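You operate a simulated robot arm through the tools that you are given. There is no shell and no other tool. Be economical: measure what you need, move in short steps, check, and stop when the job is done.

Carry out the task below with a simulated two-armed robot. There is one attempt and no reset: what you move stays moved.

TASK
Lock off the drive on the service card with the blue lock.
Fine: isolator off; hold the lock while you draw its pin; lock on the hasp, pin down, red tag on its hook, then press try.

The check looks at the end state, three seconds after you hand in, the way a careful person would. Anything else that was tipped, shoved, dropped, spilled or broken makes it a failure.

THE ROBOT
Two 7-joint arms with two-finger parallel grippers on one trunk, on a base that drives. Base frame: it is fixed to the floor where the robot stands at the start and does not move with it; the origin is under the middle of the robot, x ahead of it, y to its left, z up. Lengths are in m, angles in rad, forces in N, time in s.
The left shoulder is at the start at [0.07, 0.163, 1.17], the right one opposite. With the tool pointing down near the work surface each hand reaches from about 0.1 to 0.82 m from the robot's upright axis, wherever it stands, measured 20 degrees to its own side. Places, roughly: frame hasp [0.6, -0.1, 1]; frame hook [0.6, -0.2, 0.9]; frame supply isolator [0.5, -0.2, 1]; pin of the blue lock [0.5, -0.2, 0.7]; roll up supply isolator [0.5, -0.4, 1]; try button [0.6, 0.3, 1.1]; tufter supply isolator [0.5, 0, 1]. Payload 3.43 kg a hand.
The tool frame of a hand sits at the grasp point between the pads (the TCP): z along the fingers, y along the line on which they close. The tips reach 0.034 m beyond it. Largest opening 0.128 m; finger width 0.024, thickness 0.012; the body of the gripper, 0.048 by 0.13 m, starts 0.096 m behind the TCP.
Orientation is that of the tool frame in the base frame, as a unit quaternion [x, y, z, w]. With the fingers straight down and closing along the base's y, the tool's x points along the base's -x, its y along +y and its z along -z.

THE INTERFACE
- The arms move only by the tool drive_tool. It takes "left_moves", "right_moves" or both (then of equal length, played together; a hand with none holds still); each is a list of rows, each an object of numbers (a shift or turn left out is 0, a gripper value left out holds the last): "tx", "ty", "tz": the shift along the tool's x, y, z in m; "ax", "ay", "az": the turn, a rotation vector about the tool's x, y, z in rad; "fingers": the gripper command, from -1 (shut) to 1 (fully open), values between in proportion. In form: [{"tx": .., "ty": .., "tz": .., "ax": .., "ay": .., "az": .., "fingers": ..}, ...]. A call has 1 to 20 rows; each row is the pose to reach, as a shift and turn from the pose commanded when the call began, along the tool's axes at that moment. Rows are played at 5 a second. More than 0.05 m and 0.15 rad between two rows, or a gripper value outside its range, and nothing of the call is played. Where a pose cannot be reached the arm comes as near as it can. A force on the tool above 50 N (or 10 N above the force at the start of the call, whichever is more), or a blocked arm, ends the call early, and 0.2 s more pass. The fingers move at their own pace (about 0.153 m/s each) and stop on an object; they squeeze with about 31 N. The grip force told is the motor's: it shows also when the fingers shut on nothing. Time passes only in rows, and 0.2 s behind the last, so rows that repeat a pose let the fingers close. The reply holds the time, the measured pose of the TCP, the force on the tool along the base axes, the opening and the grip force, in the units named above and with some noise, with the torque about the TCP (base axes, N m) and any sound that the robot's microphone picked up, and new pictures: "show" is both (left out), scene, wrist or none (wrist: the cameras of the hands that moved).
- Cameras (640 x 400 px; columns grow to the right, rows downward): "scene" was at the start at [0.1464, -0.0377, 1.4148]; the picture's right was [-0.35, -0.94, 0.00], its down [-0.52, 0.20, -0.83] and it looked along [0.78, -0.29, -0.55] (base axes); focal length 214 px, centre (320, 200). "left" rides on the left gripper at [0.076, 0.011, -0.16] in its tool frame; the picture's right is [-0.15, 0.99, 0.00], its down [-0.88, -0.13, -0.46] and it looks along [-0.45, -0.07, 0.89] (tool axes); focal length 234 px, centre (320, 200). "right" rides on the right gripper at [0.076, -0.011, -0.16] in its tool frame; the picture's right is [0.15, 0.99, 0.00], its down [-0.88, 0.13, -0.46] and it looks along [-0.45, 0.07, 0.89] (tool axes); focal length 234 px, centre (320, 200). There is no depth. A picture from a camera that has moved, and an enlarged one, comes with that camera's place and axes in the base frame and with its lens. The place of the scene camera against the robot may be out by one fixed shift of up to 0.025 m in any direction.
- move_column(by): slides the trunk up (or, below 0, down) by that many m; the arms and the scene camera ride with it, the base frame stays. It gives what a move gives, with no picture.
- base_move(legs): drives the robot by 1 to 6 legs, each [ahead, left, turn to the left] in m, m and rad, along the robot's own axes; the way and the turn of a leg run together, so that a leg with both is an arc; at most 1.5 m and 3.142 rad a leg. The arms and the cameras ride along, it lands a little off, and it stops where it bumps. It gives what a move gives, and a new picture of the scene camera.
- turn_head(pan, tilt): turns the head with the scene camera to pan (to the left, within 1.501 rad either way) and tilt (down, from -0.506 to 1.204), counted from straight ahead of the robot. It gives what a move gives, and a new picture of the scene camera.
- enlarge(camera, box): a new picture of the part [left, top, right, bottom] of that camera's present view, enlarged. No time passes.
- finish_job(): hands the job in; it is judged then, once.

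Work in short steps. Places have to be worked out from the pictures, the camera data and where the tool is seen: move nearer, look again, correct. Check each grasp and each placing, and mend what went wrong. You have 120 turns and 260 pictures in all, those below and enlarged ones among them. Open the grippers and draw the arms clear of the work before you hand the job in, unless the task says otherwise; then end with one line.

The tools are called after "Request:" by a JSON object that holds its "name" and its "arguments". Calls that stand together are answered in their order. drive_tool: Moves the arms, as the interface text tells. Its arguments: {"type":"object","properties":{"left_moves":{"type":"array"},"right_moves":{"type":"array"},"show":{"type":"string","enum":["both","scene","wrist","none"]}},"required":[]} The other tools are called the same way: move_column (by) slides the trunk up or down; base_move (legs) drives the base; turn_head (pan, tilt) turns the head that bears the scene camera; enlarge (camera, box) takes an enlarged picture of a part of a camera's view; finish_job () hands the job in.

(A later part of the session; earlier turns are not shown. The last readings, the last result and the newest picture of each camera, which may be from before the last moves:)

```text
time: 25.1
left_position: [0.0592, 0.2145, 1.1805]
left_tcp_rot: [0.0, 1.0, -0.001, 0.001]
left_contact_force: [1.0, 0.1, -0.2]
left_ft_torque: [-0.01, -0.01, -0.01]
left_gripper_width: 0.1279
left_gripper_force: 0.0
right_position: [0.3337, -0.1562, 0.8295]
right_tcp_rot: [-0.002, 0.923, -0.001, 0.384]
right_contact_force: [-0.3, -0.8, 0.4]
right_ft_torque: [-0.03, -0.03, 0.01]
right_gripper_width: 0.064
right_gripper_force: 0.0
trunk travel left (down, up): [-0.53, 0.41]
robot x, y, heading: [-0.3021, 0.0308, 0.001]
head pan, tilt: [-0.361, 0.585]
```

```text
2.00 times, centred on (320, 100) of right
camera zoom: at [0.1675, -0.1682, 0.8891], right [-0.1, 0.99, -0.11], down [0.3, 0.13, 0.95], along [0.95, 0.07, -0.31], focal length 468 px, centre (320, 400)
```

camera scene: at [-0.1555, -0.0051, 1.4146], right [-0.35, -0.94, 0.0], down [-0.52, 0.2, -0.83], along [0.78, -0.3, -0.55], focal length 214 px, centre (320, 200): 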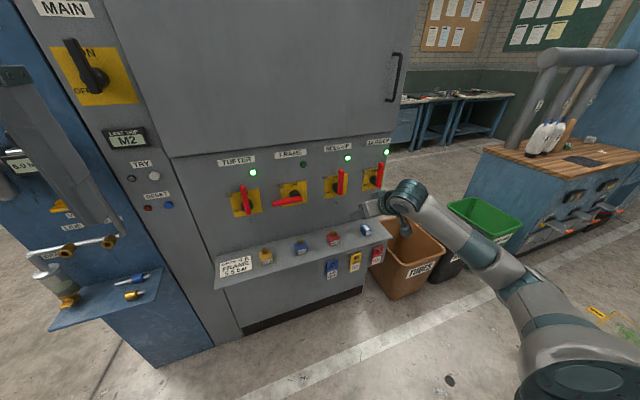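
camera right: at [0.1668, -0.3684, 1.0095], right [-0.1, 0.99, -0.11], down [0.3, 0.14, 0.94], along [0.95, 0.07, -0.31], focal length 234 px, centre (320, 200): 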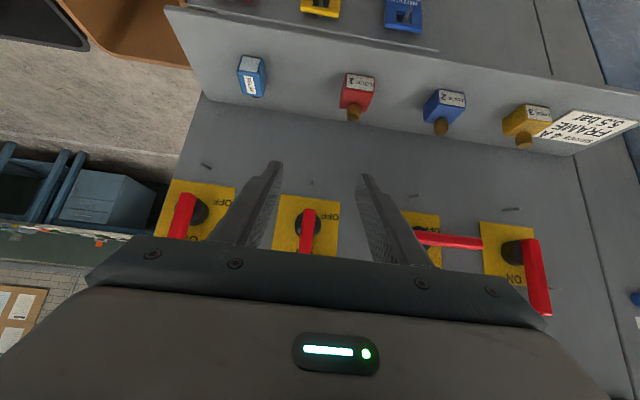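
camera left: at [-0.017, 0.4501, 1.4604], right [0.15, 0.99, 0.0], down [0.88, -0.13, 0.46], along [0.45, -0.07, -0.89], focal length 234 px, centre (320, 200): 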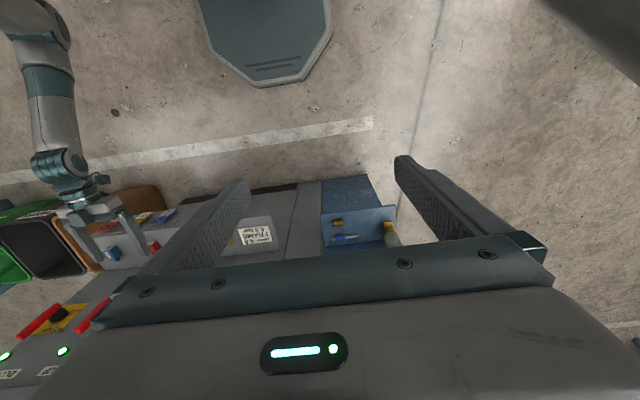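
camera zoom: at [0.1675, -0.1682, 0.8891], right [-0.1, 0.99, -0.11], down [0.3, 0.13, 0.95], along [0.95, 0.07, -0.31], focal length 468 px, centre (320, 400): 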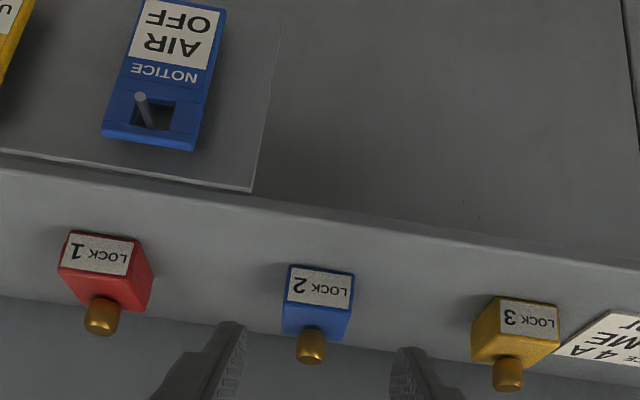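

LOCK 2 sits at about (0.467, −0.156), body z 0.70–0.735, knob to ~0.757. I look at it from the scene camera's angle for the slot.

Request:
{"name": "turn_head", "arguments": {"pan": -0.2, "tilt": 0.7}}

Request:
{"name": "enlarge", "arguments": {"camera": "scene", "box": [240, 140, 340, 200]}}

```text
time: 25.8
left_position: [0.0601, 0.2148, 1.1802]
left_tcp_rot: [0.0, 1.0, 0.001, 0.0]
left_contact_force: [-0.2, 0.1, -0.2]
left_ft_torque: [-0.03, 0.02, -0.01]
left_gripper_width: 0.1278
left_gripper_force: 0.0
right_position: [0.3346, -0.1556, 0.8303]
right_tcp_rot: [-0.001, 0.923, -0.002, 0.385]
right_contact_force: [0.5, 0.2, 0.1]
right_ft_torque: [-0.01, -0.03, 0.03]
right_gripper_width: 0.064
right_gripper_force: 0.0
trunk travel left (down, up): [-0.53, 0.41]
robot x, y, heading: [-0.3035, 0.0359, 0.003]
head pan, tilt: [-0.201, 0.7]
camera scene: at [-0.1558, 0.0088, 1.2848], right [-0.2, -0.98, 0.0], down [-0.63, 0.13, -0.77], along [0.75, -0.15, -0.64], focal length 214 px, centre (320, 200)
```

scene: 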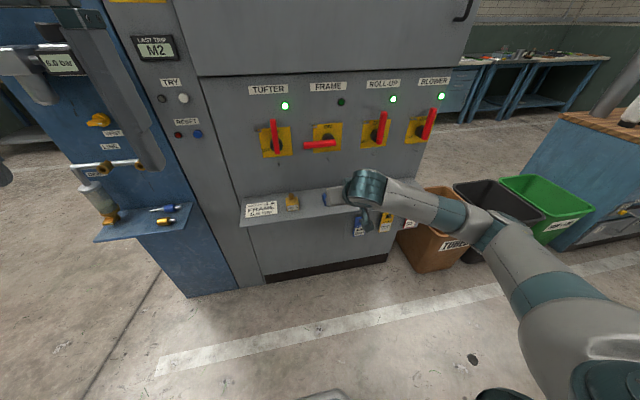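

```text
6.40 times, centred on (290, 170) of scene
camera zoom: at [-0.1558, 0.0088, 1.2848], right [-0.2, -0.98, 0.0], down [-0.63, 0.13, -0.77], along [0.75, -0.15, -0.64], focal length 1373 px, centre (512, 392)
```

zoom: 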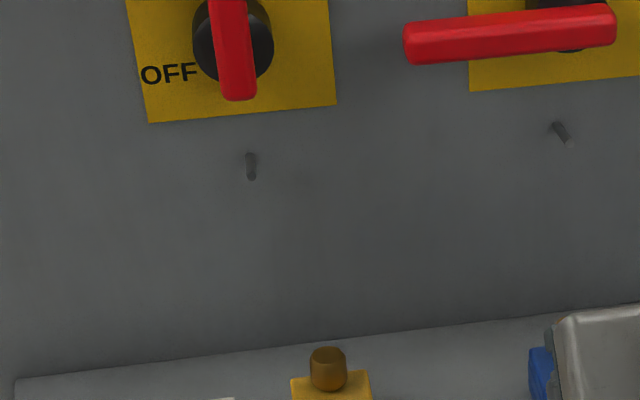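

I'll pick the lock up with the right hand and draw the pin in free space. Opening to ~0.09 and approaching along the tool axis to 4 cm short.

Request:
{"name": "drive_tool", "arguments": {"right_moves": [{"tx": -0.008, "tz": 0.03, "fingers": 0.4}, {"tx": -0.017, "tz": 0.07}, {"tx": -0.017, "tz": 0.108}], "show": "wrist"}}

Request:
{"name": "enlarge", "arguments": {"camera": "right", "box": [220, 30, 420, 200]}}

```text
time: 26.6
left_position: [0.0604, 0.2159, 1.1812]
left_tcp_rot: [0.0, 1.0, 0.0, -0.001]
left_contact_force: [0.4, 0.7, 0.7]
left_ft_torque: [-0.01, 0.0, 0.0]
left_gripper_width: 0.1282
left_gripper_force: 0.1
right_position: [0.4245, -0.1564, 0.7659]
right_tcp_rot: [-0.002, 0.923, -0.002, 0.384]
right_contact_force: [0.1, -0.5, 0.4]
right_ft_torque: [0.02, -0.02, -0.02]
right_gripper_width: 0.0897
right_gripper_force: 0.0
trunk travel left (down, up): [-0.53, 0.41]
robot x, y, heading: [-0.3037, 0.0356, 0.001]
head pan, tilt: [-0.201, 0.7]
camera right: at [0.2577, -0.1686, 0.824], right [-0.1, 0.99, -0.11], down [0.3, 0.13, 0.95], along [0.95, 0.07, -0.31], focal length 234 px, centre (320, 200)
```

right: 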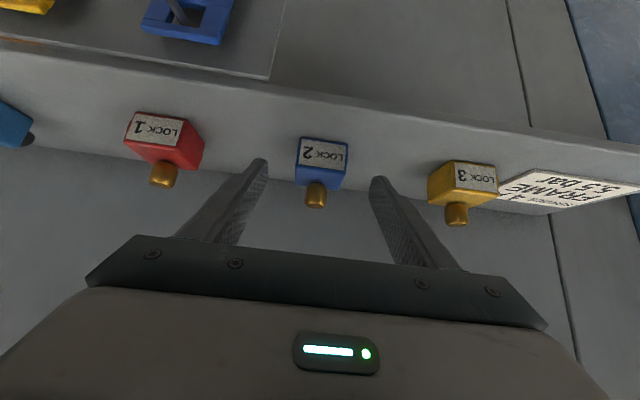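

```text
2.35 times, centred on (320, 115) of right
camera zoom: at [0.2577, -0.1686, 0.824], right [-0.1, 0.99, -0.11], down [0.3, 0.13, 0.95], along [0.95, 0.07, -0.31], focal length 551 px, centre (320, 400)
```

zoom: 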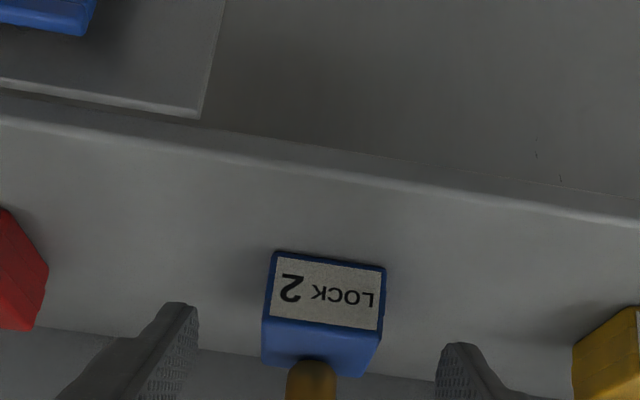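

Lock front face at x≈0.443, shelf top z≈0.705, lock ~0.044 wide. I move in the last 3.5 cm and close.

Request:
{"name": "drive_tool", "arguments": {"right_moves": [{"tx": -0.001, "ty": -0.001, "tz": 0.018}, {"tx": -0.001, "ty": -0.001, "tz": 0.035}, {"tx": -0.001, "ty": -0.001, "tz": 0.035, "fingers": -1}, {"tx": -0.001, "ty": -0.001, "tz": 0.035, "fingers": -1}, {"tx": -0.001, "ty": -0.001, "tz": 0.035, "fingers": -1}], "show": "wrist"}}

```text
time: 27.8
left_position: [0.0592, 0.2142, 1.1795]
left_tcp_rot: [0.0, 1.0, 0.0, -0.001]
left_contact_force: [-1.1, -0.3, 0.1]
left_ft_torque: [0.01, -0.02, 0.03]
left_gripper_width: 0.1279
left_gripper_force: 0.0
right_position: [0.4497, -0.1577, 0.7418]
right_tcp_rot: [-0.001, 0.923, -0.001, 0.385]
right_contact_force: [0.9, 0.4, 0.3]
right_ft_torque: [-0.02, 0.02, 0.04]
right_gripper_width: 0.0478
right_gripper_force: 30.7
trunk travel left (down, up): [-0.53, 0.41]
robot x, y, heading: [-0.3025, 0.0338, -0.006]
head pan, tilt: [-0.201, 0.7]
camera right: at [0.2822, -0.1692, 0.8003], right [-0.1, 0.99, -0.11], down [0.3, 0.13, 0.95], along [0.95, 0.07, -0.31], focal length 234 px, centre (320, 200)
```

right: 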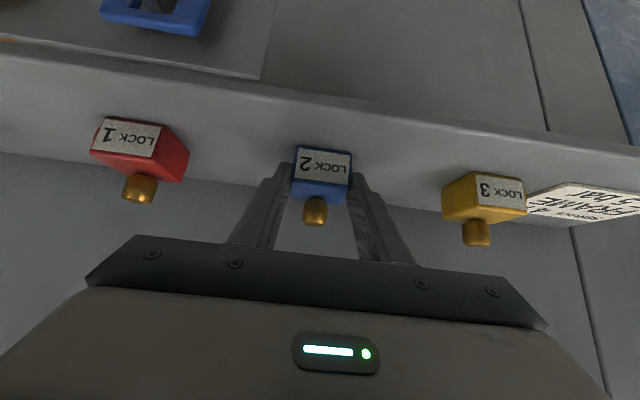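

Grip holds at 0.048. I lift straight up first, then back to free space around (0.33, −0.12, 0.92).

Request:
{"name": "drive_tool", "arguments": {"right_moves": [{"tx": -0.0142, "tz": -0.0141}, {"tx": -0.0284, "tz": -0.0282}, {"tx": -0.031, "tz": -0.065, "ty": 0.008}, {"tx": -0.034, "tz": -0.102, "ty": 0.016}, {"tx": -0.037, "tz": -0.139, "ty": 0.024}, {"tx": -0.04, "tz": -0.176, "ty": 0.032}, {"tx": -0.0435, "tz": -0.212, "ty": 0.04}]}}

Request:
{"name": "enlarge", "arguments": {"camera": "right", "box": [240, 100, 400, 260]}}

```text
time: 29.4
left_position: [0.0597, 0.2151, 1.1794]
left_tcp_rot: [-0.001, 1.0, 0.0, 0.0]
left_contact_force: [-0.3, 0.1, -0.3]
left_ft_torque: [0.02, -0.01, 0.0]
left_gripper_width: 0.128
left_gripper_force: 0.0
right_position: [0.3278, -0.1176, 0.9223]
right_tcp_rot: [-0.001, 0.923, -0.002, 0.384]
right_contact_force: [-0.8, -0.7, -2.2]
right_ft_torque: [-0.04, 0.05, 0.0]
right_gripper_width: 0.0475
right_gripper_force: 30.4
trunk travel left (down, up): [-0.53, 0.41]
robot x, y, heading: [-0.3033, 0.0312, -0.0]
head pan, tilt: [-0.201, 0.7]
camera scene: at [-0.1563, 0.0094, 1.2848], right [-0.2, -0.98, 0.0], down [-0.63, 0.13, -0.77], along [0.75, -0.15, -0.64], focal length 214 px, centre (320, 200)
camera right: at [0.1617, -0.1287, 0.9814], right [-0.1, 0.99, -0.11], down [0.3, 0.14, 0.94], along [0.95, 0.07, -0.31], focal length 234 px, centre (320, 200)
```

scene: 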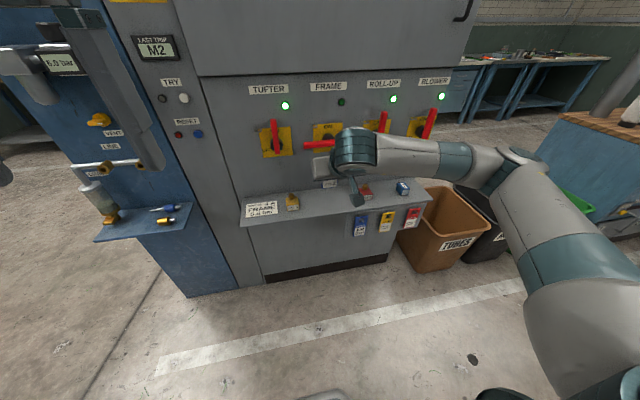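
right: 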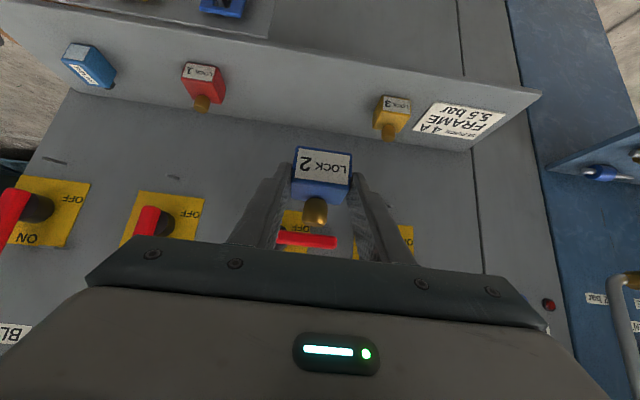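

```text
2.50 times, centred on (320, 180) of right
camera zoom: at [0.1617, -0.1287, 0.9814], right [-0.1, 0.99, -0.11], down [0.3, 0.14, 0.94], along [0.95, 0.07, -0.31], focal length 585 px, centre (320, 250)
```

zoom: 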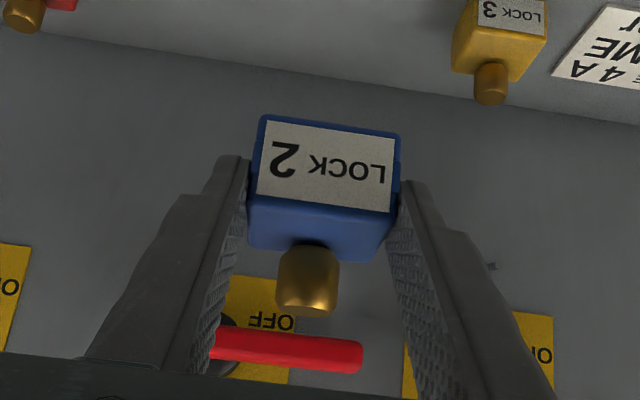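

Lock held firmly. Before drawing the pin I want to see the lock's back/slot: I bring the left hand over from the left, rolled so its camera looks back at the lock from the panel side.

Request:
{"name": "drive_tool", "arguments": {"left_moves": [{"tx": -0.03, "az": 0.148}, {"tx": -0.06, "az": 0.295}, {"tx": -0.09, "az": 0.443}, {"tx": -0.12, "az": 0.59, "tz": 0.01}, {"tx": -0.15, "az": 0.738, "tz": 0.01}, {"tx": -0.18, "az": 0.885, "ty": -0.02, "tz": 0.02}, {"tx": -0.21, "az": 1.033, "ty": -0.04, "tz": 0.03}, {"tx": -0.24, "az": 1.18, "ty": -0.065, "tz": 0.04}, {"tx": -0.27, "az": 1.328, "ty": -0.09, "tz": 0.05}, {"tx": -0.3, "az": 1.475, "ty": -0.12, "tz": 0.06}, {"tx": -0.32, "az": 1.623, "ty": -0.15, "tz": 0.07}, {"tx": -0.34, "az": 1.77, "ty": -0.18, "tz": 0.08}, {"tx": -0.34, "az": 1.918, "ty": -0.21, "tz": 0.09}, {"tx": -0.34, "az": 2.065, "ty": -0.24, "tz": 0.1}, {"tx": -0.34, "az": 2.213, "ty": -0.275, "tz": 0.1}, {"tx": -0.34, "az": 2.36, "ty": -0.275, "tz": 0.1}]}}

```text
time: 32.8
left_position: [-0.0207, -0.0165, 1.0188]
left_tcp_rot: [0.914, 0.405, 0.003, 0.005]
left_contact_force: [-0.3, 0.4, 0.3]
left_ft_torque: [-0.02, 0.01, -0.02]
left_gripper_width: 0.128
left_gripper_force: 0.1
left hand out of reach, approached as far as the arm can: row 8, 9, 10, 11, 12, 13, 14, 15, 16
right_position: [0.3279, -0.1154, 0.9226]
right_tcp_rot: [-0.002, 0.923, -0.002, 0.384]
right_contact_force: [-0.7, -0.1, -2.3]
right_ft_torque: [-0.06, 0.1, 0.02]
right_gripper_width: 0.048
right_gripper_force: 30.6
trunk travel left (down, up): [-0.53, 0.41]
robot x, y, heading: [-0.3018, 0.0322, -0.001]
head pan, tilt: [-0.201, 0.7]
camera scene: at [-0.1559, 0.0103, 1.2848], right [-0.2, -0.98, 0.0], down [-0.63, 0.13, -0.76], along [0.75, -0.15, -0.64], focal length 214 px, centre (320, 200)
camera left: at [0.0376, 0.0341, 1.1793], right [0.63, -0.77, 0.01], down [-0.69, -0.56, 0.46], along [-0.35, -0.3, -0.89], focal length 234 px, centre (320, 200)
```

scene: 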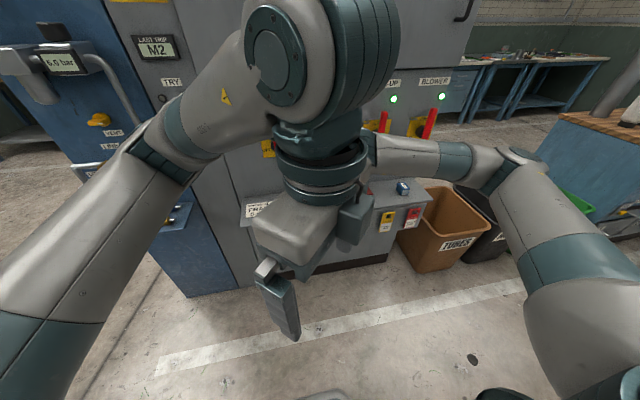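
left: 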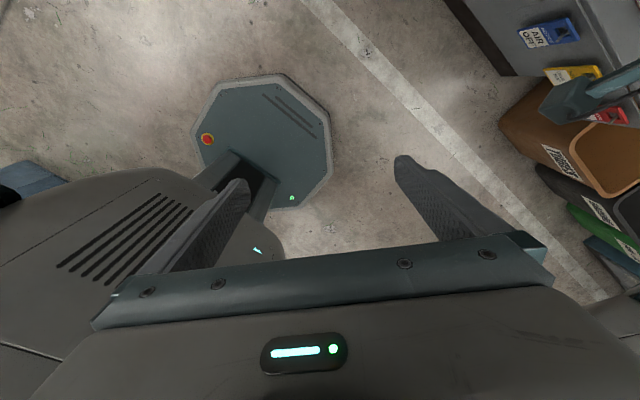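

The left arm can't roll that far. I send it back to its former pose, and instead will turn the lock with the right hand so its back faces the scene camera.

Request:
{"name": "drive_tool", "arguments": {"left_moves": [{"tz": -0.03, "tx": 0.01, "az": -0.148}, {"tz": -0.06, "tx": 0.03, "az": -0.295}, {"tz": -0.09, "tx": 0.05, "ty": -0.01, "az": -0.443}, {"tz": -0.12, "tx": 0.07, "ty": -0.02, "az": -0.59}, {"tz": -0.15, "tx": 0.09, "ty": -0.03, "az": -0.738}, {"tz": -0.16, "tx": 0.11, "ty": -0.04, "az": -0.885}, {"tz": -0.16, "tx": 0.13, "ty": -0.05, "az": -1.033}, {"tz": -0.16, "tx": 0.15, "ty": -0.06, "az": -1.18}, {"tz": -0.16, "tx": 0.17, "ty": -0.07, "az": -1.328}, {"tz": -0.16, "tx": 0.19, "ty": -0.08, "az": -1.475}, {"tz": -0.16, "tx": 0.21, "ty": -0.08, "az": -1.623}, {"tz": -0.16, "tx": 0.237, "ty": -0.08, "az": -1.77}, {"tz": -0.16, "tx": 0.237, "ty": -0.08, "az": -1.918}, {"tz": -0.16, "tx": 0.237, "ty": -0.08, "az": -2.065}, {"tz": -0.16, "tx": 0.237, "ty": -0.08, "az": -2.213}, {"tz": -0.16, "tx": 0.237, "ty": -0.08, "az": -2.36}], "right_moves": [{"ty": -0.02}, {"ty": -0.04}, {"ty": -0.06}, {"ty": -0.08}, {"ty": -0.1}, {"ty": -0.12, "ax": -0.095, "az": -0.095}, {"ty": -0.14, "ax": -0.19, "az": -0.19}, {"ty": -0.16, "ax": -0.285, "az": -0.285}, {"ty": -0.18, "ax": -0.38, "az": -0.38}, {"ty": -0.2, "ax": -0.475, "az": -0.475}, {"ty": -0.22, "ax": -0.57, "az": -0.57}, {"ty": -0.22, "ax": -0.665, "az": -0.665}, {"ty": -0.22, "ax": -0.76, "az": -0.76}, {"ty": -0.22, "ax": -0.855, "az": -0.855}, {"ty": -0.22, "ax": -0.95, "az": -0.95}, {"ty": -0.22, "ax": -1.045, "az": -1.045}], "show": "scene"}}

```text
time: 36.2
left_position: [0.0786, 0.2182, 1.1843]
left_tcp_rot: [-0.028, 1.0, -0.003, 0.004]
left_contact_force: [-0.6, 0.0, 0.6]
left_ft_torque: [0.04, -0.02, -0.02]
left_gripper_width: 0.1281
left_gripper_force: 0.1
right_position: [0.1609, -0.1218, 0.7725]
right_tcp_rot: [-0.598, 0.706, 0.217, 0.312]
right_contact_force: [-0.3, -0.2, -2.4]
right_ft_torque: [-0.09, -0.01, 0.01]
right_gripper_width: 0.0477
right_gripper_force: 30.9
right hand out of reach, approached as far as the arm can: row 10, 11, 12, 13, 14, 15, 16
trunk travel left (down, up): [-0.53, 0.41]
robot x, y, heading: [-0.3017, 0.037, -0.002]
head pan, tilt: [-0.201, 0.7]
camera scene: at [-0.157, 0.0073, 1.285], right [-0.2, -0.98, 0.0], down [-0.63, 0.13, -0.77], along [0.75, -0.15, -0.64], focal length 214 px, centre (320, 200)
```

scene: 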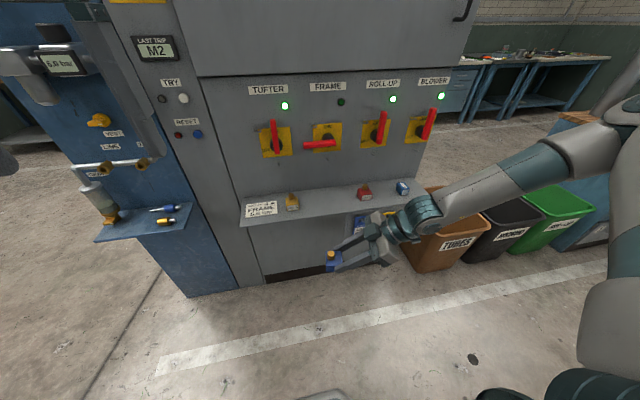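

The hand ended lower and nearer but the lock's left/back side now faces the camera. Enlarging.

Request:
{"name": "enlarge", "arguments": {"camera": "scene", "box": [310, 235, 370, 280]}}

Request:
{"name": "turn_head", "arguments": {"pan": 0.2, "tilt": 0.9}}

```text
8.89 times, centred on (340, 258) of scene
camera zoom: at [-0.157, 0.0073, 1.285], right [-0.2, -0.98, 0.0], down [-0.63, 0.13, -0.77], along [0.75, -0.15, -0.64], focal length 1906 px, centre (142, -311)
```

zoom: 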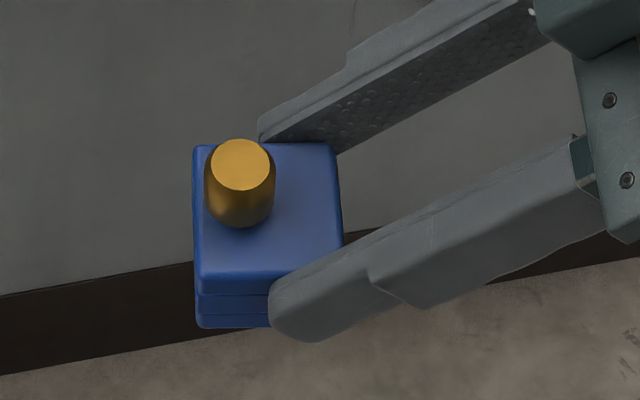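

```text
time: 37.1
left_position: [0.0792, 0.2191, 1.1838]
left_tcp_rot: [-0.026, 1.0, -0.003, 0.003]
left_contact_force: [-1.0, 0.1, -0.2]
left_ft_torque: [0.03, -0.01, -0.01]
left_gripper_width: 0.1276
left_gripper_force: 0.0
right_position: [0.1634, -0.121, 0.7709]
right_tcp_rot: [-0.597, 0.707, 0.217, 0.311]
right_contact_force: [0.3, 0.0, -2.1]
right_ft_torque: [-0.07, 0.0, 0.01]
right_gripper_width: 0.048
right_gripper_force: 31.0
trunk travel left (down, up): [-0.53, 0.41]
robot x, y, heading: [-0.3027, 0.0294, -0.002]
head pan, tilt: [0.201, 0.901]
camera scene: at [-0.1649, 0.0408, 1.2686], right [0.2, -0.98, 0.0], down [-0.77, -0.15, -0.62], along [0.61, 0.12, -0.78], focal length 214 px, centre (320, 200)
```

scene: 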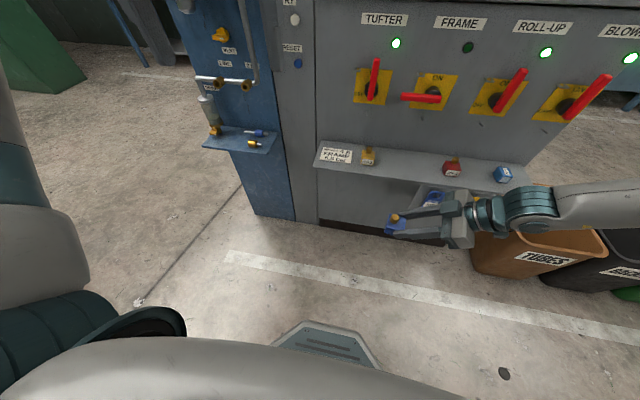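

The lock's pin sits near its back edge, and the side shows layered jaws — a horizontal slot. I zoom more.

Request:
{"name": "enlarge", "arguments": {"camera": "scene", "box": [380, 205, 420, 240]}}

```text
11.43 times, centred on (400, 222) of scene
camera zoom: at [-0.1649, 0.0408, 1.2686], right [0.2, -0.98, 0.0], down [-0.77, -0.15, -0.62], along [0.61, 0.12, -0.78], focal length 2451 px, centre (-594, -57)
```

zoom: 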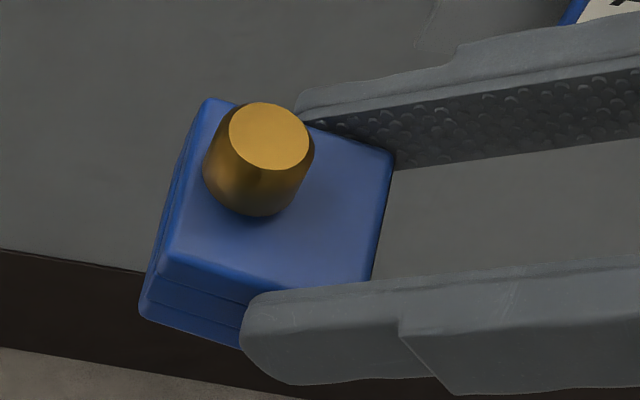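

The left wrist camera should see the lock's back from its present place; I enlarge there.

Request:
{"name": "enlarge", "arguments": {"camera": "left", "box": [160, 120, 260, 200]}}

```text
5.00 times, centred on (210, 160) of left
camera zoom: at [0.002, 0.2286, 1.3432], right [0.1, 1.0, -0.01], down [0.88, -0.08, 0.46], along [0.46, -0.05, -0.89], focal length 1171 px, centre (870, 400)
```

zoom: 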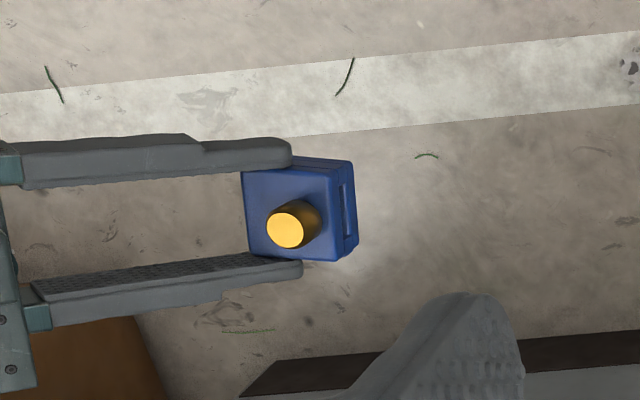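

There it is: a horizontal slot in the back face. One tighter view for its size.

Request:
{"name": "enlarge", "arguments": {"camera": "left", "box": [196, 142, 224, 164]}}

```text
16.00 times, centred on (210, 153) of left
camera zoom: at [0.002, 0.2286, 1.3432], right [0.1, 1.0, -0.01], down [0.88, -0.08, 0.46], along [0.46, -0.05, -0.89], focal length 3747 px, centre (2080, 952)
```

zoom: 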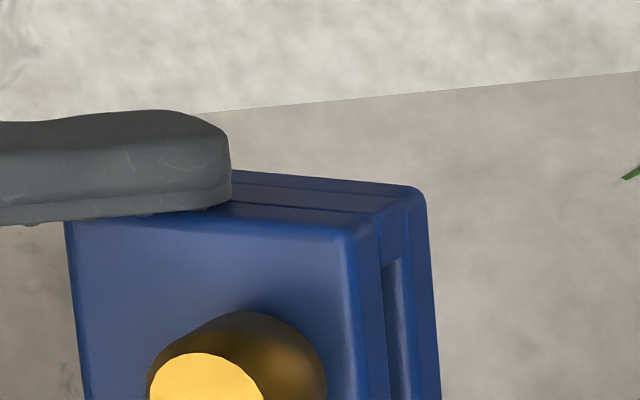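

Slot: ~0.03 wide, ~0.009 tall, mid-height in the back. This yawed pose is also fine for drawing the pin from above. Knob top is near (0.168, −0.087, 0.787); I bring the left hand above it.

Request:
{"name": "drive_tool", "arguments": {"left_moves": [{"tx": -0.0075, "ty": -0.031, "tz": 0.024, "fingers": -0.1}, {"tx": -0.015, "ty": -0.062, "tz": 0.048}, {"tx": -0.0225, "ty": -0.093, "tz": 0.072, "az": 0.01}, {"tx": -0.03, "ty": -0.124, "tz": 0.096, "az": 0.02}, {"tx": -0.0375, "ty": -0.155, "tz": 0.12, "az": 0.03}, {"tx": -0.045, "ty": -0.186, "tz": 0.144, "az": 0.04}, {"tx": -0.0525, "ty": -0.217, "tz": 0.168, "az": 0.052}, {"tx": -0.06, "ty": -0.248, "tz": 0.192, "az": 0.052}, {"tx": -0.0675, "ty": -0.279, "tz": 0.216, "az": 0.052}, {"tx": -0.075, "ty": -0.31, "tz": 0.24, "az": 0.052}], "show": "both"}}

```text
time: 39.3
left_position: [0.1734, -0.0875, 0.9465]
left_tcp_rot: [0.0, 1.0, -0.002, 0.004]
left_contact_force: [-0.2, -0.4, -0.3]
left_ft_torque: [0.0, 0.01, 0.02]
left_gripper_width: 0.0574
left_gripper_force: 0.1
right_position: [0.1616, -0.1218, 0.7707]
right_tcp_rot: [-0.597, 0.708, 0.216, 0.311]
right_contact_force: [-0.7, -0.6, -2.2]
right_ft_torque: [-0.03, 0.05, -0.01]
right_gripper_width: 0.048
right_gripper_force: 31.3
trunk travel left (down, up): [-0.53, 0.41]
robot x, y, heading: [-0.3029, 0.0304, -0.0]
head pan, tilt: [0.201, 0.901]
camera scene: at [-0.1645, 0.0396, 1.2686], right [0.2, -0.98, 0.0], down [-0.77, -0.15, -0.62], along [0.61, 0.12, -0.78], focal length 214 px, centre (320, 200)
camera left: at [0.0964, -0.0751, 1.1059], right [0.15, 0.99, 0.0], down [0.88, -0.13, 0.46], along [0.46, -0.07, -0.89], focal length 234 px, centre (320, 200)
```

scene: 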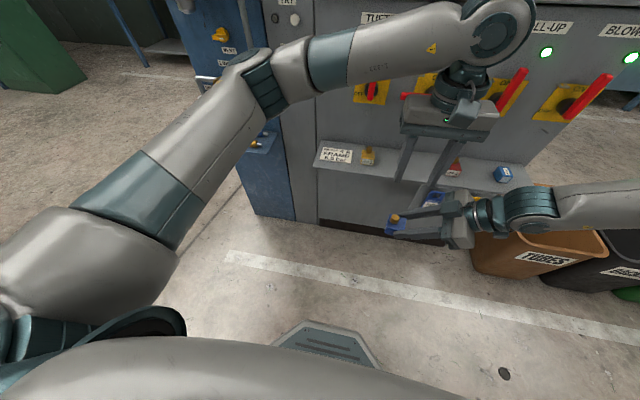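
left: 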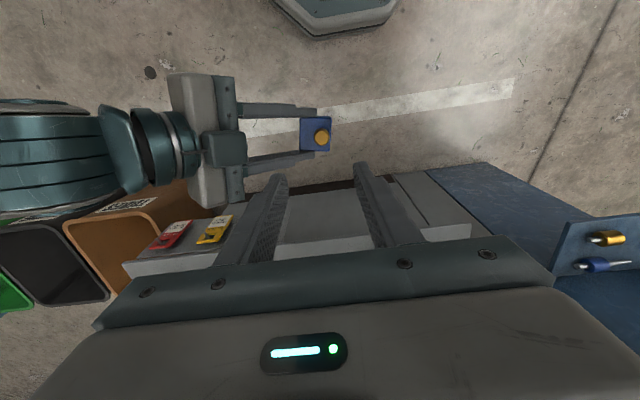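

Knob refined at (0.167, −0.084). I descend to z≈0.83 and check alignment.

Request:
{"name": "drive_tool", "arguments": {"left_moves": [{"tx": 0.0064, "ty": 0.0035, "tz": 0.04}, {"tx": 0.0064, "ty": 0.0035, "tz": 0.08}, {"tx": 0.0064, "ty": 0.0035, "tz": 0.115}], "show": "wrist"}}

Request:
{"name": "enlarge", "arguments": {"camera": "left", "box": [250, 100, 390, 200]}}

Request:
{"name": "enlarge", "arguments": {"camera": "scene", "box": [370, 170, 450, 240]}}

```text
time: 40.1
left_position: [0.1675, -0.0844, 0.8314]
left_tcp_rot: [0.0, 1.0, -0.004, 0.003]
left_contact_force: [-0.8, -0.8, -0.9]
left_ft_torque: [-0.03, 0.01, 0.02]
left_gripper_width: 0.0576
left_gripper_force: 0.0
right_position: [0.1615, -0.121, 0.7717]
right_tcp_rot: [-0.597, 0.708, 0.216, 0.31]
right_contact_force: [0.5, -0.2, -2.1]
right_ft_torque: [-0.06, 0.01, 0.0]
right_gripper_width: 0.0476
right_gripper_force: 31.1
trunk travel left (down, up): [-0.53, 0.41]
robot x, y, heading: [-0.3036, 0.03, -0.002]
head pan, tilt: [0.201, 0.901]
camera left: at [0.0904, -0.0709, 0.9906], right [0.15, 0.99, -0.01], down [0.88, -0.13, 0.46], along [0.46, -0.07, -0.89], focal length 234 px, centre (320, 200)
```

left: 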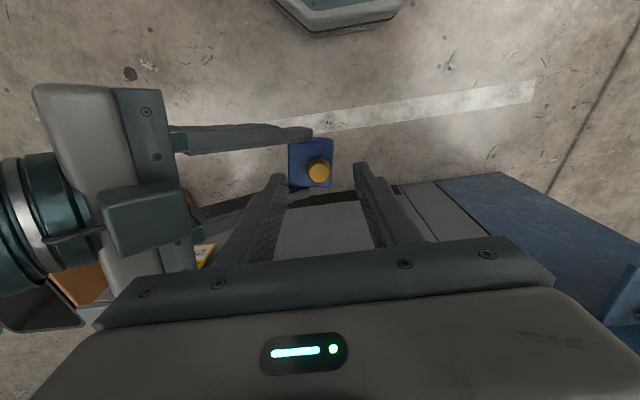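

```text
4.00 times, centred on (320, 150) of left
camera zoom: at [0.0904, -0.0709, 0.9906], right [0.15, 0.99, -0.01], down [0.88, -0.13, 0.46], along [0.46, -0.07, -0.89], focal length 937 px, centre (320, 400)
```

zoom: 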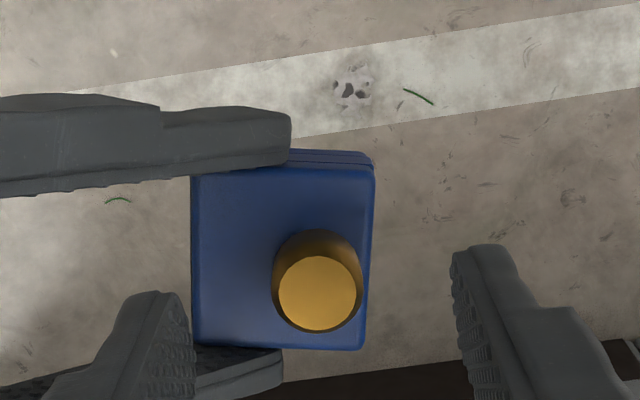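

```text
5.71 times, centred on (410, 205) of scene
camera zoom: at [-0.1643, 0.0408, 1.2686], right [0.2, -0.98, 0.0], down [-0.77, -0.15, -0.62], along [0.61, 0.12, -0.78], focal length 1226 px, centre (-194, 171)
```

zoom: 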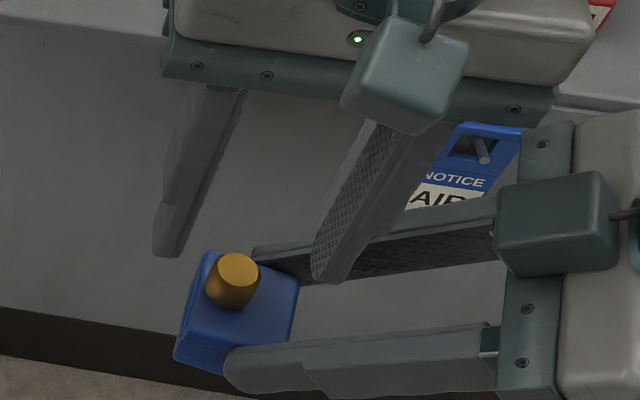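

Aligned over the knob (top z≈0.79). I descend 2.7 cm and close on it.

Request:
{"name": "drive_tool", "arguments": {"left_moves": [{"tz": 0.014, "ty": 0.001}, {"tz": 0.027, "ty": 0.001}, {"tz": 0.027, "ty": 0.001, "fingers": -1}, {"tz": 0.027, "ty": 0.001, "fingers": -1}, {"tz": 0.027, "ty": 0.001, "fingers": -1}], "show": "wrist"}}

Request:
{"name": "enlarge", "arguments": {"camera": "scene", "box": [370, 170, 450, 240]}}

```text
time: 41.3
left_position: [0.1674, -0.0851, 0.8036]
left_tcp_rot: [0.0, 1.0, -0.004, 0.004]
left_contact_force: [-1.0, -8.0, 1.2]
left_ft_torque: [-0.58, -0.04, -0.08]
left_gripper_width: 0.021
left_gripper_force: 30.8
right_position: [0.1627, -0.1202, 0.7713]
right_tcp_rot: [-0.597, 0.707, 0.217, 0.311]
right_contact_force: [0.6, 7.9, -2.7]
right_ft_torque: [0.24, 0.11, 0.06]
right_gripper_width: 0.048
right_gripper_force: 31.0
trunk travel left (down, up): [-0.53, 0.41]
robot x, y, heading: [-0.2991, 0.0303, -0.006]
head pan, tilt: [0.201, 0.901]
camera left: at [0.0893, -0.0712, 0.9641], right [0.15, 0.99, -0.01], down [0.88, -0.13, 0.46], along [0.46, -0.07, -0.89], focal length 234 px, centre (320, 200)
```

left: 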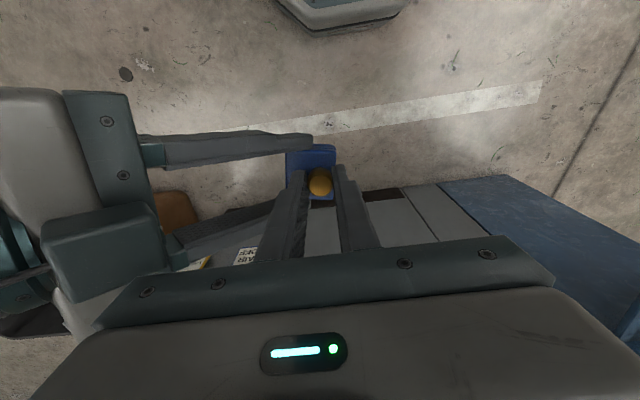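

```text
5.71 times, centred on (410, 205) of scene
camera zoom: at [-0.1649, 0.0407, 1.2686], right [0.2, -0.98, 0.0], down [-0.77, -0.15, -0.62], along [0.61, 0.12, -0.78], focal length 1226 px, centre (-194, 171)
```

zoom: 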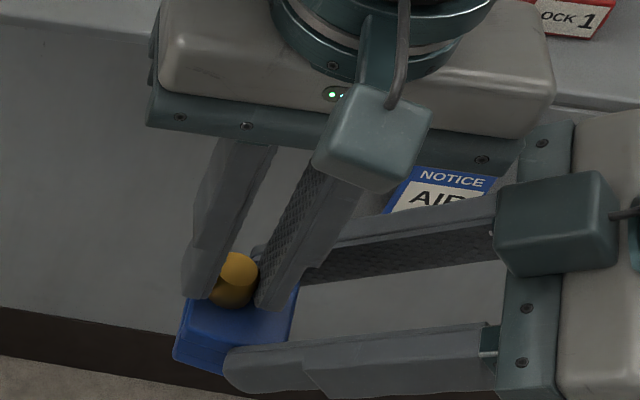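

Knob gripped. I draw the pin up gently by 2 cm and check.

Request:
{"name": "drive_tool", "arguments": {"left_moves": [{"tz": -0.005}, {"tz": -0.01}, {"tz": -0.015}, {"tz": -0.02}], "show": "none"}}

Request:
{"name": "enlarge", "arguments": {"camera": "scene", "box": [370, 170, 450, 240]}}

```text
time: 42.3
left_position: [0.1667, -0.0827, 0.8216]
left_tcp_rot: [-0.001, 1.0, -0.001, 0.003]
left_contact_force: [-1.5, -4.6, -26.8]
left_ft_torque: [-0.41, 0.02, -0.02]
left_gripper_width: 0.0214
left_gripper_force: 31.4
right_position: [0.1624, -0.1198, 0.7743]
right_tcp_rot: [-0.597, 0.705, 0.218, 0.313]
right_contact_force: [0.8, 4.7, 24.1]
right_ft_torque: [1.13, -0.09, 0.06]
right_gripper_width: 0.0482
right_gripper_force: 30.8
trunk travel left (down, up): [-0.53, 0.41]
robot x, y, heading: [-0.3027, 0.0306, -0.005]
head pan, tilt: [0.201, 0.901]
```

```text
5.71 times, centred on (410, 205) of scene
camera zoom: at [-0.1649, 0.0407, 1.2686], right [0.2, -0.98, 0.0], down [-0.77, -0.15, -0.62], along [0.61, 0.12, -0.78], focal length 1226 px, centre (-194, 171)
```

zoom: 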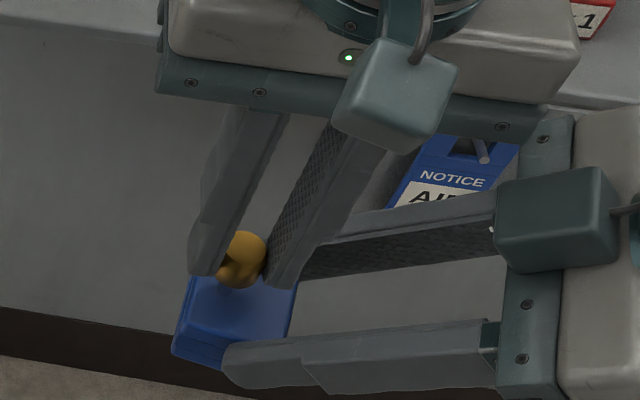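

Left rose ~1.8 cm with 27 N of tension — probably near the end of travel. I look closely for the shaft.

Request:
{"name": "enlarge", "arguments": {"camera": "scene", "box": [388, 195, 416, 220]}}

Request:
{"name": "enlarge", "arguments": {"camera": "left", "box": [280, 130, 360, 200]}}

```text
16.00 times, centred on (402, 208) of scene
camera zoom: at [-0.1649, 0.0407, 1.2686], right [0.2, -0.98, 0.0], down [-0.77, -0.15, -0.62], along [0.61, 0.12, -0.78], focal length 3432 px, centre (-992, 80)
```

zoom: 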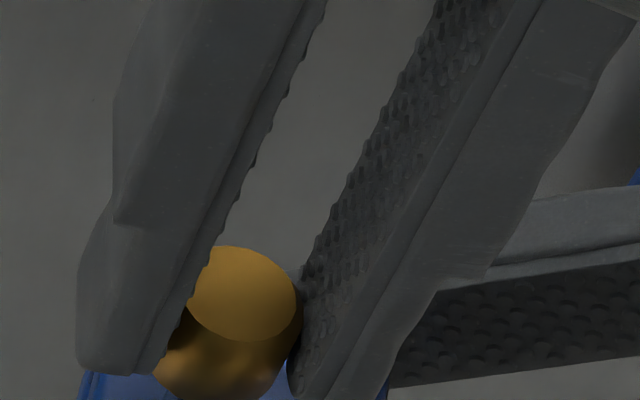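

```text
5.71 times, centred on (320, 165) of left
camera zoom: at [0.0896, -0.071, 0.9824], right [0.15, 0.99, 0.0], down [0.88, -0.13, 0.46], along [0.46, -0.07, -0.89], focal length 1338 px, centre (320, 400)
```

zoom: 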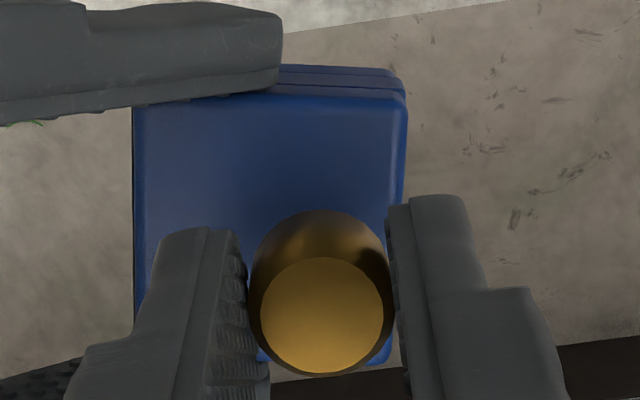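

The knob has risen relative to the lock. I pull another ~1 cm to find the end stop.

Request:
{"name": "drive_tool", "arguments": {"left_moves": [{"tz": -0.004}, {"tz": -0.008}, {"tz": -0.012}], "show": "none"}}

Request:
{"name": "enlarge", "arguments": {"camera": "left", "box": [280, 130, 360, 200]}}

```text
time: 43.1
left_position: [0.1671, -0.0842, 0.8359]
left_tcp_rot: [0.0, 1.0, -0.003, 0.003]
left_contact_force: [-1.0, -7.0, -26.8]
left_ft_torque: [-0.2, 0.08, 0.01]
left_gripper_width: 0.0215
left_gripper_force: 30.6
right_position: [0.163, -0.1198, 0.7735]
right_tcp_rot: [-0.597, 0.707, 0.217, 0.311]
right_contact_force: [1.0, 7.5, 25.2]
right_ft_torque: [0.7, -0.08, -0.05]
right_gripper_width: 0.0479
right_gripper_force: 31.1
trunk travel left (down, up): [-0.53, 0.41]
robot x, y, heading: [-0.3021, 0.0286, 0.003]
head pan, tilt: [0.201, 0.901]
```

```text
5.71 times, centred on (320, 165) of left
camera zoom: at [0.0894, -0.0712, 0.9957], right [0.15, 0.99, 0.0], down [0.88, -0.13, 0.46], along [0.46, -0.07, -0.89], focal length 1338 px, centre (320, 400)
```

zoom: 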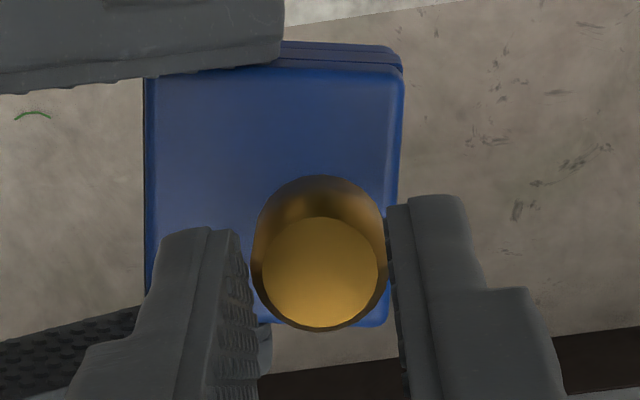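

The first pull raised the pin ~15 mm with the fingers, after which the fingers slipped along the knob at a constant force: end of travel. I open the left fingers and check that the pin stays drawn.

Request:
{"name": "drive_tool", "arguments": {"left_moves": [{"fingers": -0.3}, {"fingers": -0.1}, {"tz": -0.04}, {"tz": -0.07}], "show": "none"}}

Request:
{"name": "enlarge", "arguments": {"camera": "left", "box": [260, 90, 380, 180]}}

Request:
{"name": "enlarge", "arguments": {"camera": "scene", "box": [380, 200, 420, 240]}}

```text
time: 44.1
left_position: [0.167, -0.0821, 0.9069]
left_tcp_rot: [0.001, 1.0, -0.003, 0.004]
left_contact_force: [-0.3, 0.5, -0.6]
left_ft_torque: [0.0, -0.02, 0.01]
left_gripper_width: 0.0575
left_gripper_force: 0.0
right_position: [0.1618, -0.1208, 0.7719]
right_tcp_rot: [-0.598, 0.707, 0.216, 0.31]
right_contact_force: [0.3, -0.1, -3.2]
right_ft_torque: [-0.07, -0.01, -0.04]
right_gripper_width: 0.0478
right_gripper_force: 30.7
trunk travel left (down, up): [-0.53, 0.41]
robot x, y, heading: [-0.3039, 0.029, -0.003]
head pan, tilt: [0.201, 0.901]
```

```text
4.44 times, centred on (320, 135) of left
camera zoom: at [0.0887, -0.0706, 1.0662], right [0.15, 0.99, -0.01], down [0.88, -0.13, 0.46], along [0.46, -0.07, -0.89], focal length 1041 px, centre (320, 489)
```

zoom: 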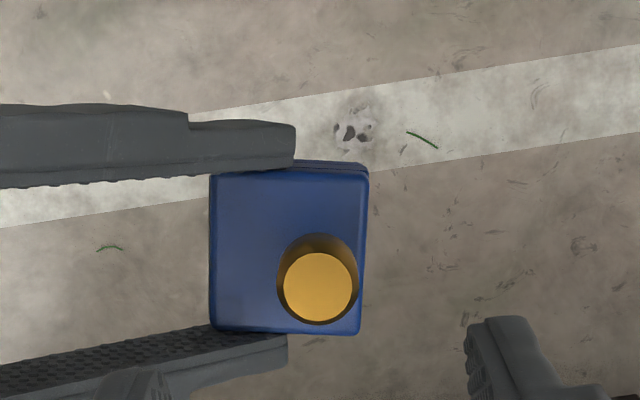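

```text
10.00 times, centred on (400, 220) of scene
camera zoom: at [-0.165, 0.0407, 1.2686], right [0.2, -0.98, 0.0], down [-0.77, -0.15, -0.62], along [0.61, 0.12, -0.78], focal length 2145 px, centre (-480, 0)
```

zoom: 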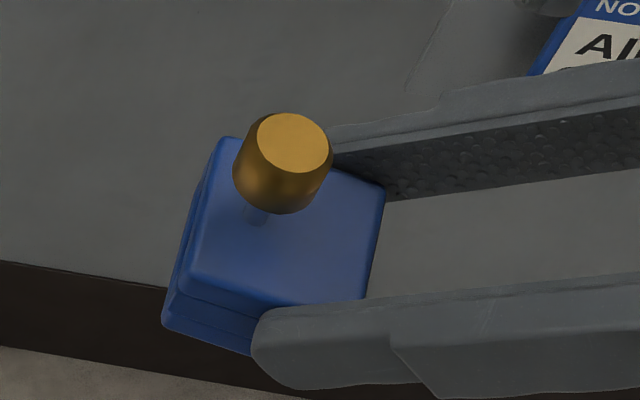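

Pin stays drawn (gap and shaft visible). I retract the left hand up and left to its earlier vantage and check the slot is clear.

Request:
{"name": "drive_tool", "arguments": {"left_moves": [{"tz": -0.045}, {"tz": -0.09, "ty": 0.01}, {"tz": -0.13, "ty": 0.03}, {"tz": -0.17, "ty": 0.055}, {"tz": -0.2, "ty": 0.09, "tx": 0.01}, {"tz": -0.23, "ty": 0.125, "tx": 0.025}, {"tz": -0.26, "ty": 0.16, "tx": 0.04}, {"tz": -0.275, "ty": 0.2, "tx": 0.06}, {"tz": -0.275, "ty": 0.24, "tx": 0.08}, {"tz": -0.275, "ty": 0.28, "tx": 0.09}, {"tz": -0.275, "ty": 0.3, "tx": 0.09}], "show": "none"}}

Request:
{"name": "enlarge", "arguments": {"camera": "left", "box": [190, 140, 240, 180]}}

```text
time: 46.5
left_position: [0.0748, 0.2185, 1.178]
left_tcp_rot: [0.0, 1.0, -0.003, 0.003]
left_contact_force: [-0.1, -0.2, -0.1]
left_ft_torque: [0.01, -0.01, 0.0]
left_gripper_width: 0.0577
left_gripper_force: 0.1
right_position: [0.1613, -0.1217, 0.7715]
right_tcp_rot: [-0.598, 0.707, 0.216, 0.31]
right_contact_force: [0.5, 0.0, -2.2]
right_ft_torque: [-0.06, 0.0, -0.01]
right_gripper_width: 0.0478
right_gripper_force: 31.2
trunk travel left (down, up): [-0.53, 0.41]
robot x, y, heading: [-0.3025, 0.0347, 0.001]
head pan, tilt: [0.201, 0.901]
```

```text
10.00 times, centred on (215, 160) of left
camera zoom: at [-0.0025, 0.2315, 1.3382], right [0.15, 0.99, -0.01], down [0.88, -0.13, 0.46], along [0.46, -0.07, -0.89], focal length 2342 px, centre (1370, 600)
```

zoom: 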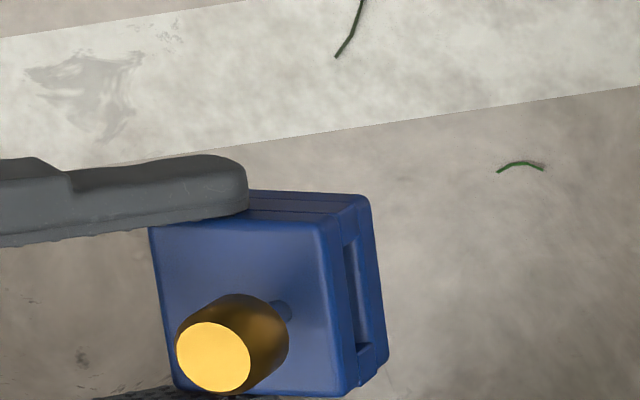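

The slot is clear and the pin is up. Slot centre ≈0.022 below the right TCP; hasp bar ≈(0.530, −0.1155, 0.978). I swing the right hand back to square (45° pitch) and raise it.

Request:
{"name": "drive_tool", "arguments": {"right_moves": [{"tx": -0.0136, "ty": -0.0128, "tz": -0.0122, "ax": 0.0776, "ay": 0.0025, "az": 0.0847}, {"tx": -0.0272, "ty": -0.0256, "tz": -0.0244, "ax": 0.1553, "ay": 0.005, "az": 0.1693}, {"tx": -0.0408, "ty": -0.0384, "tz": -0.0366, "ax": 0.2329, "ay": 0.0075, "az": 0.254}, {"tx": -0.0543, "ty": -0.0512, "tz": -0.0488, "ax": 0.3105, "ay": 0.01, "az": 0.3387}, {"tx": -0.0679, "ty": -0.064, "tz": -0.061, "ax": 0.3881, "ay": 0.0125, "az": 0.4233}, {"tx": -0.0815, "ty": -0.0769, "tz": -0.0732, "ax": 0.4658, "ay": 0.015, "az": 0.508}, {"tx": -0.0951, "ty": -0.0897, "tz": -0.0854, "ax": 0.5434, "ay": 0.0175, "az": 0.5927}, {"tx": -0.1087, "ty": -0.1025, "tz": -0.0976, "ax": 0.621, "ay": 0.02, "az": 0.6773}, {"tx": -0.1223, "ty": -0.1153, "tz": -0.1098, "ax": 0.6986, "ay": 0.0225, "az": 0.762}, {"tx": -0.1358, "ty": -0.1281, "tz": -0.122, "ax": 0.7763, "ay": 0.025, "az": 0.8467}, {"tx": -0.1494, "ty": -0.1409, "tz": -0.1342, "ax": 0.8539, "ay": 0.0275, "az": 0.9313}, {"tx": -0.163, "ty": -0.1537, "tz": -0.1464, "ax": 0.9315, "ay": 0.03, "az": 1.016}, {"tx": -0.163, "ty": -0.1537, "tz": -0.1464, "ax": 0.9315, "ay": 0.03, "az": 1.016}], "show": "scene"}}

```text
time: 49.3
left_position: [0.0748, 0.2173, 1.1778]
left_tcp_rot: [0.0, 1.0, -0.003, 0.003]
left_contact_force: [-0.2, -0.2, -0.1]
left_ft_torque: [0.04, -0.01, -0.01]
left_gripper_width: 0.0578
left_gripper_force: 0.2
right_position: [0.3, -0.1326, 1.0005]
right_tcp_rot: [0.002, 0.923, 0.0, 0.386]
right_contact_force: [-0.4, 1.2, -2.3]
right_ft_torque: [0.04, 0.06, 0.03]
right_gripper_width: 0.0481
right_gripper_force: 30.6
trunk travel left (down, up): [-0.53, 0.41]
robot x, y, heading: [-0.3035, 0.0314, -0.002]
head pan, tilt: [0.201, 0.901]
camera scene: at [-0.165, 0.0402, 1.2686], right [0.2, -0.98, 0.0], down [-0.77, -0.15, -0.62], along [0.61, 0.12, -0.78], focal length 214 px, centre (320, 200)
```

scene: 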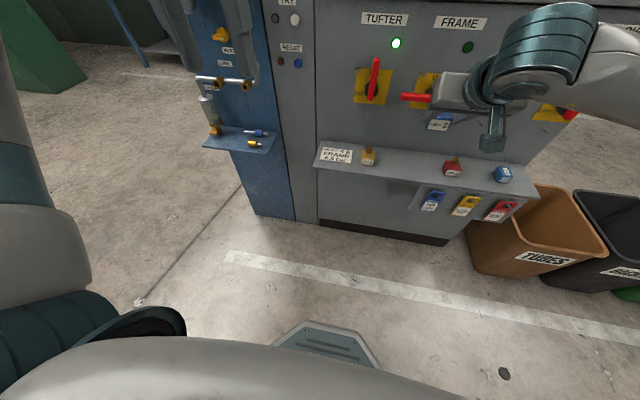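

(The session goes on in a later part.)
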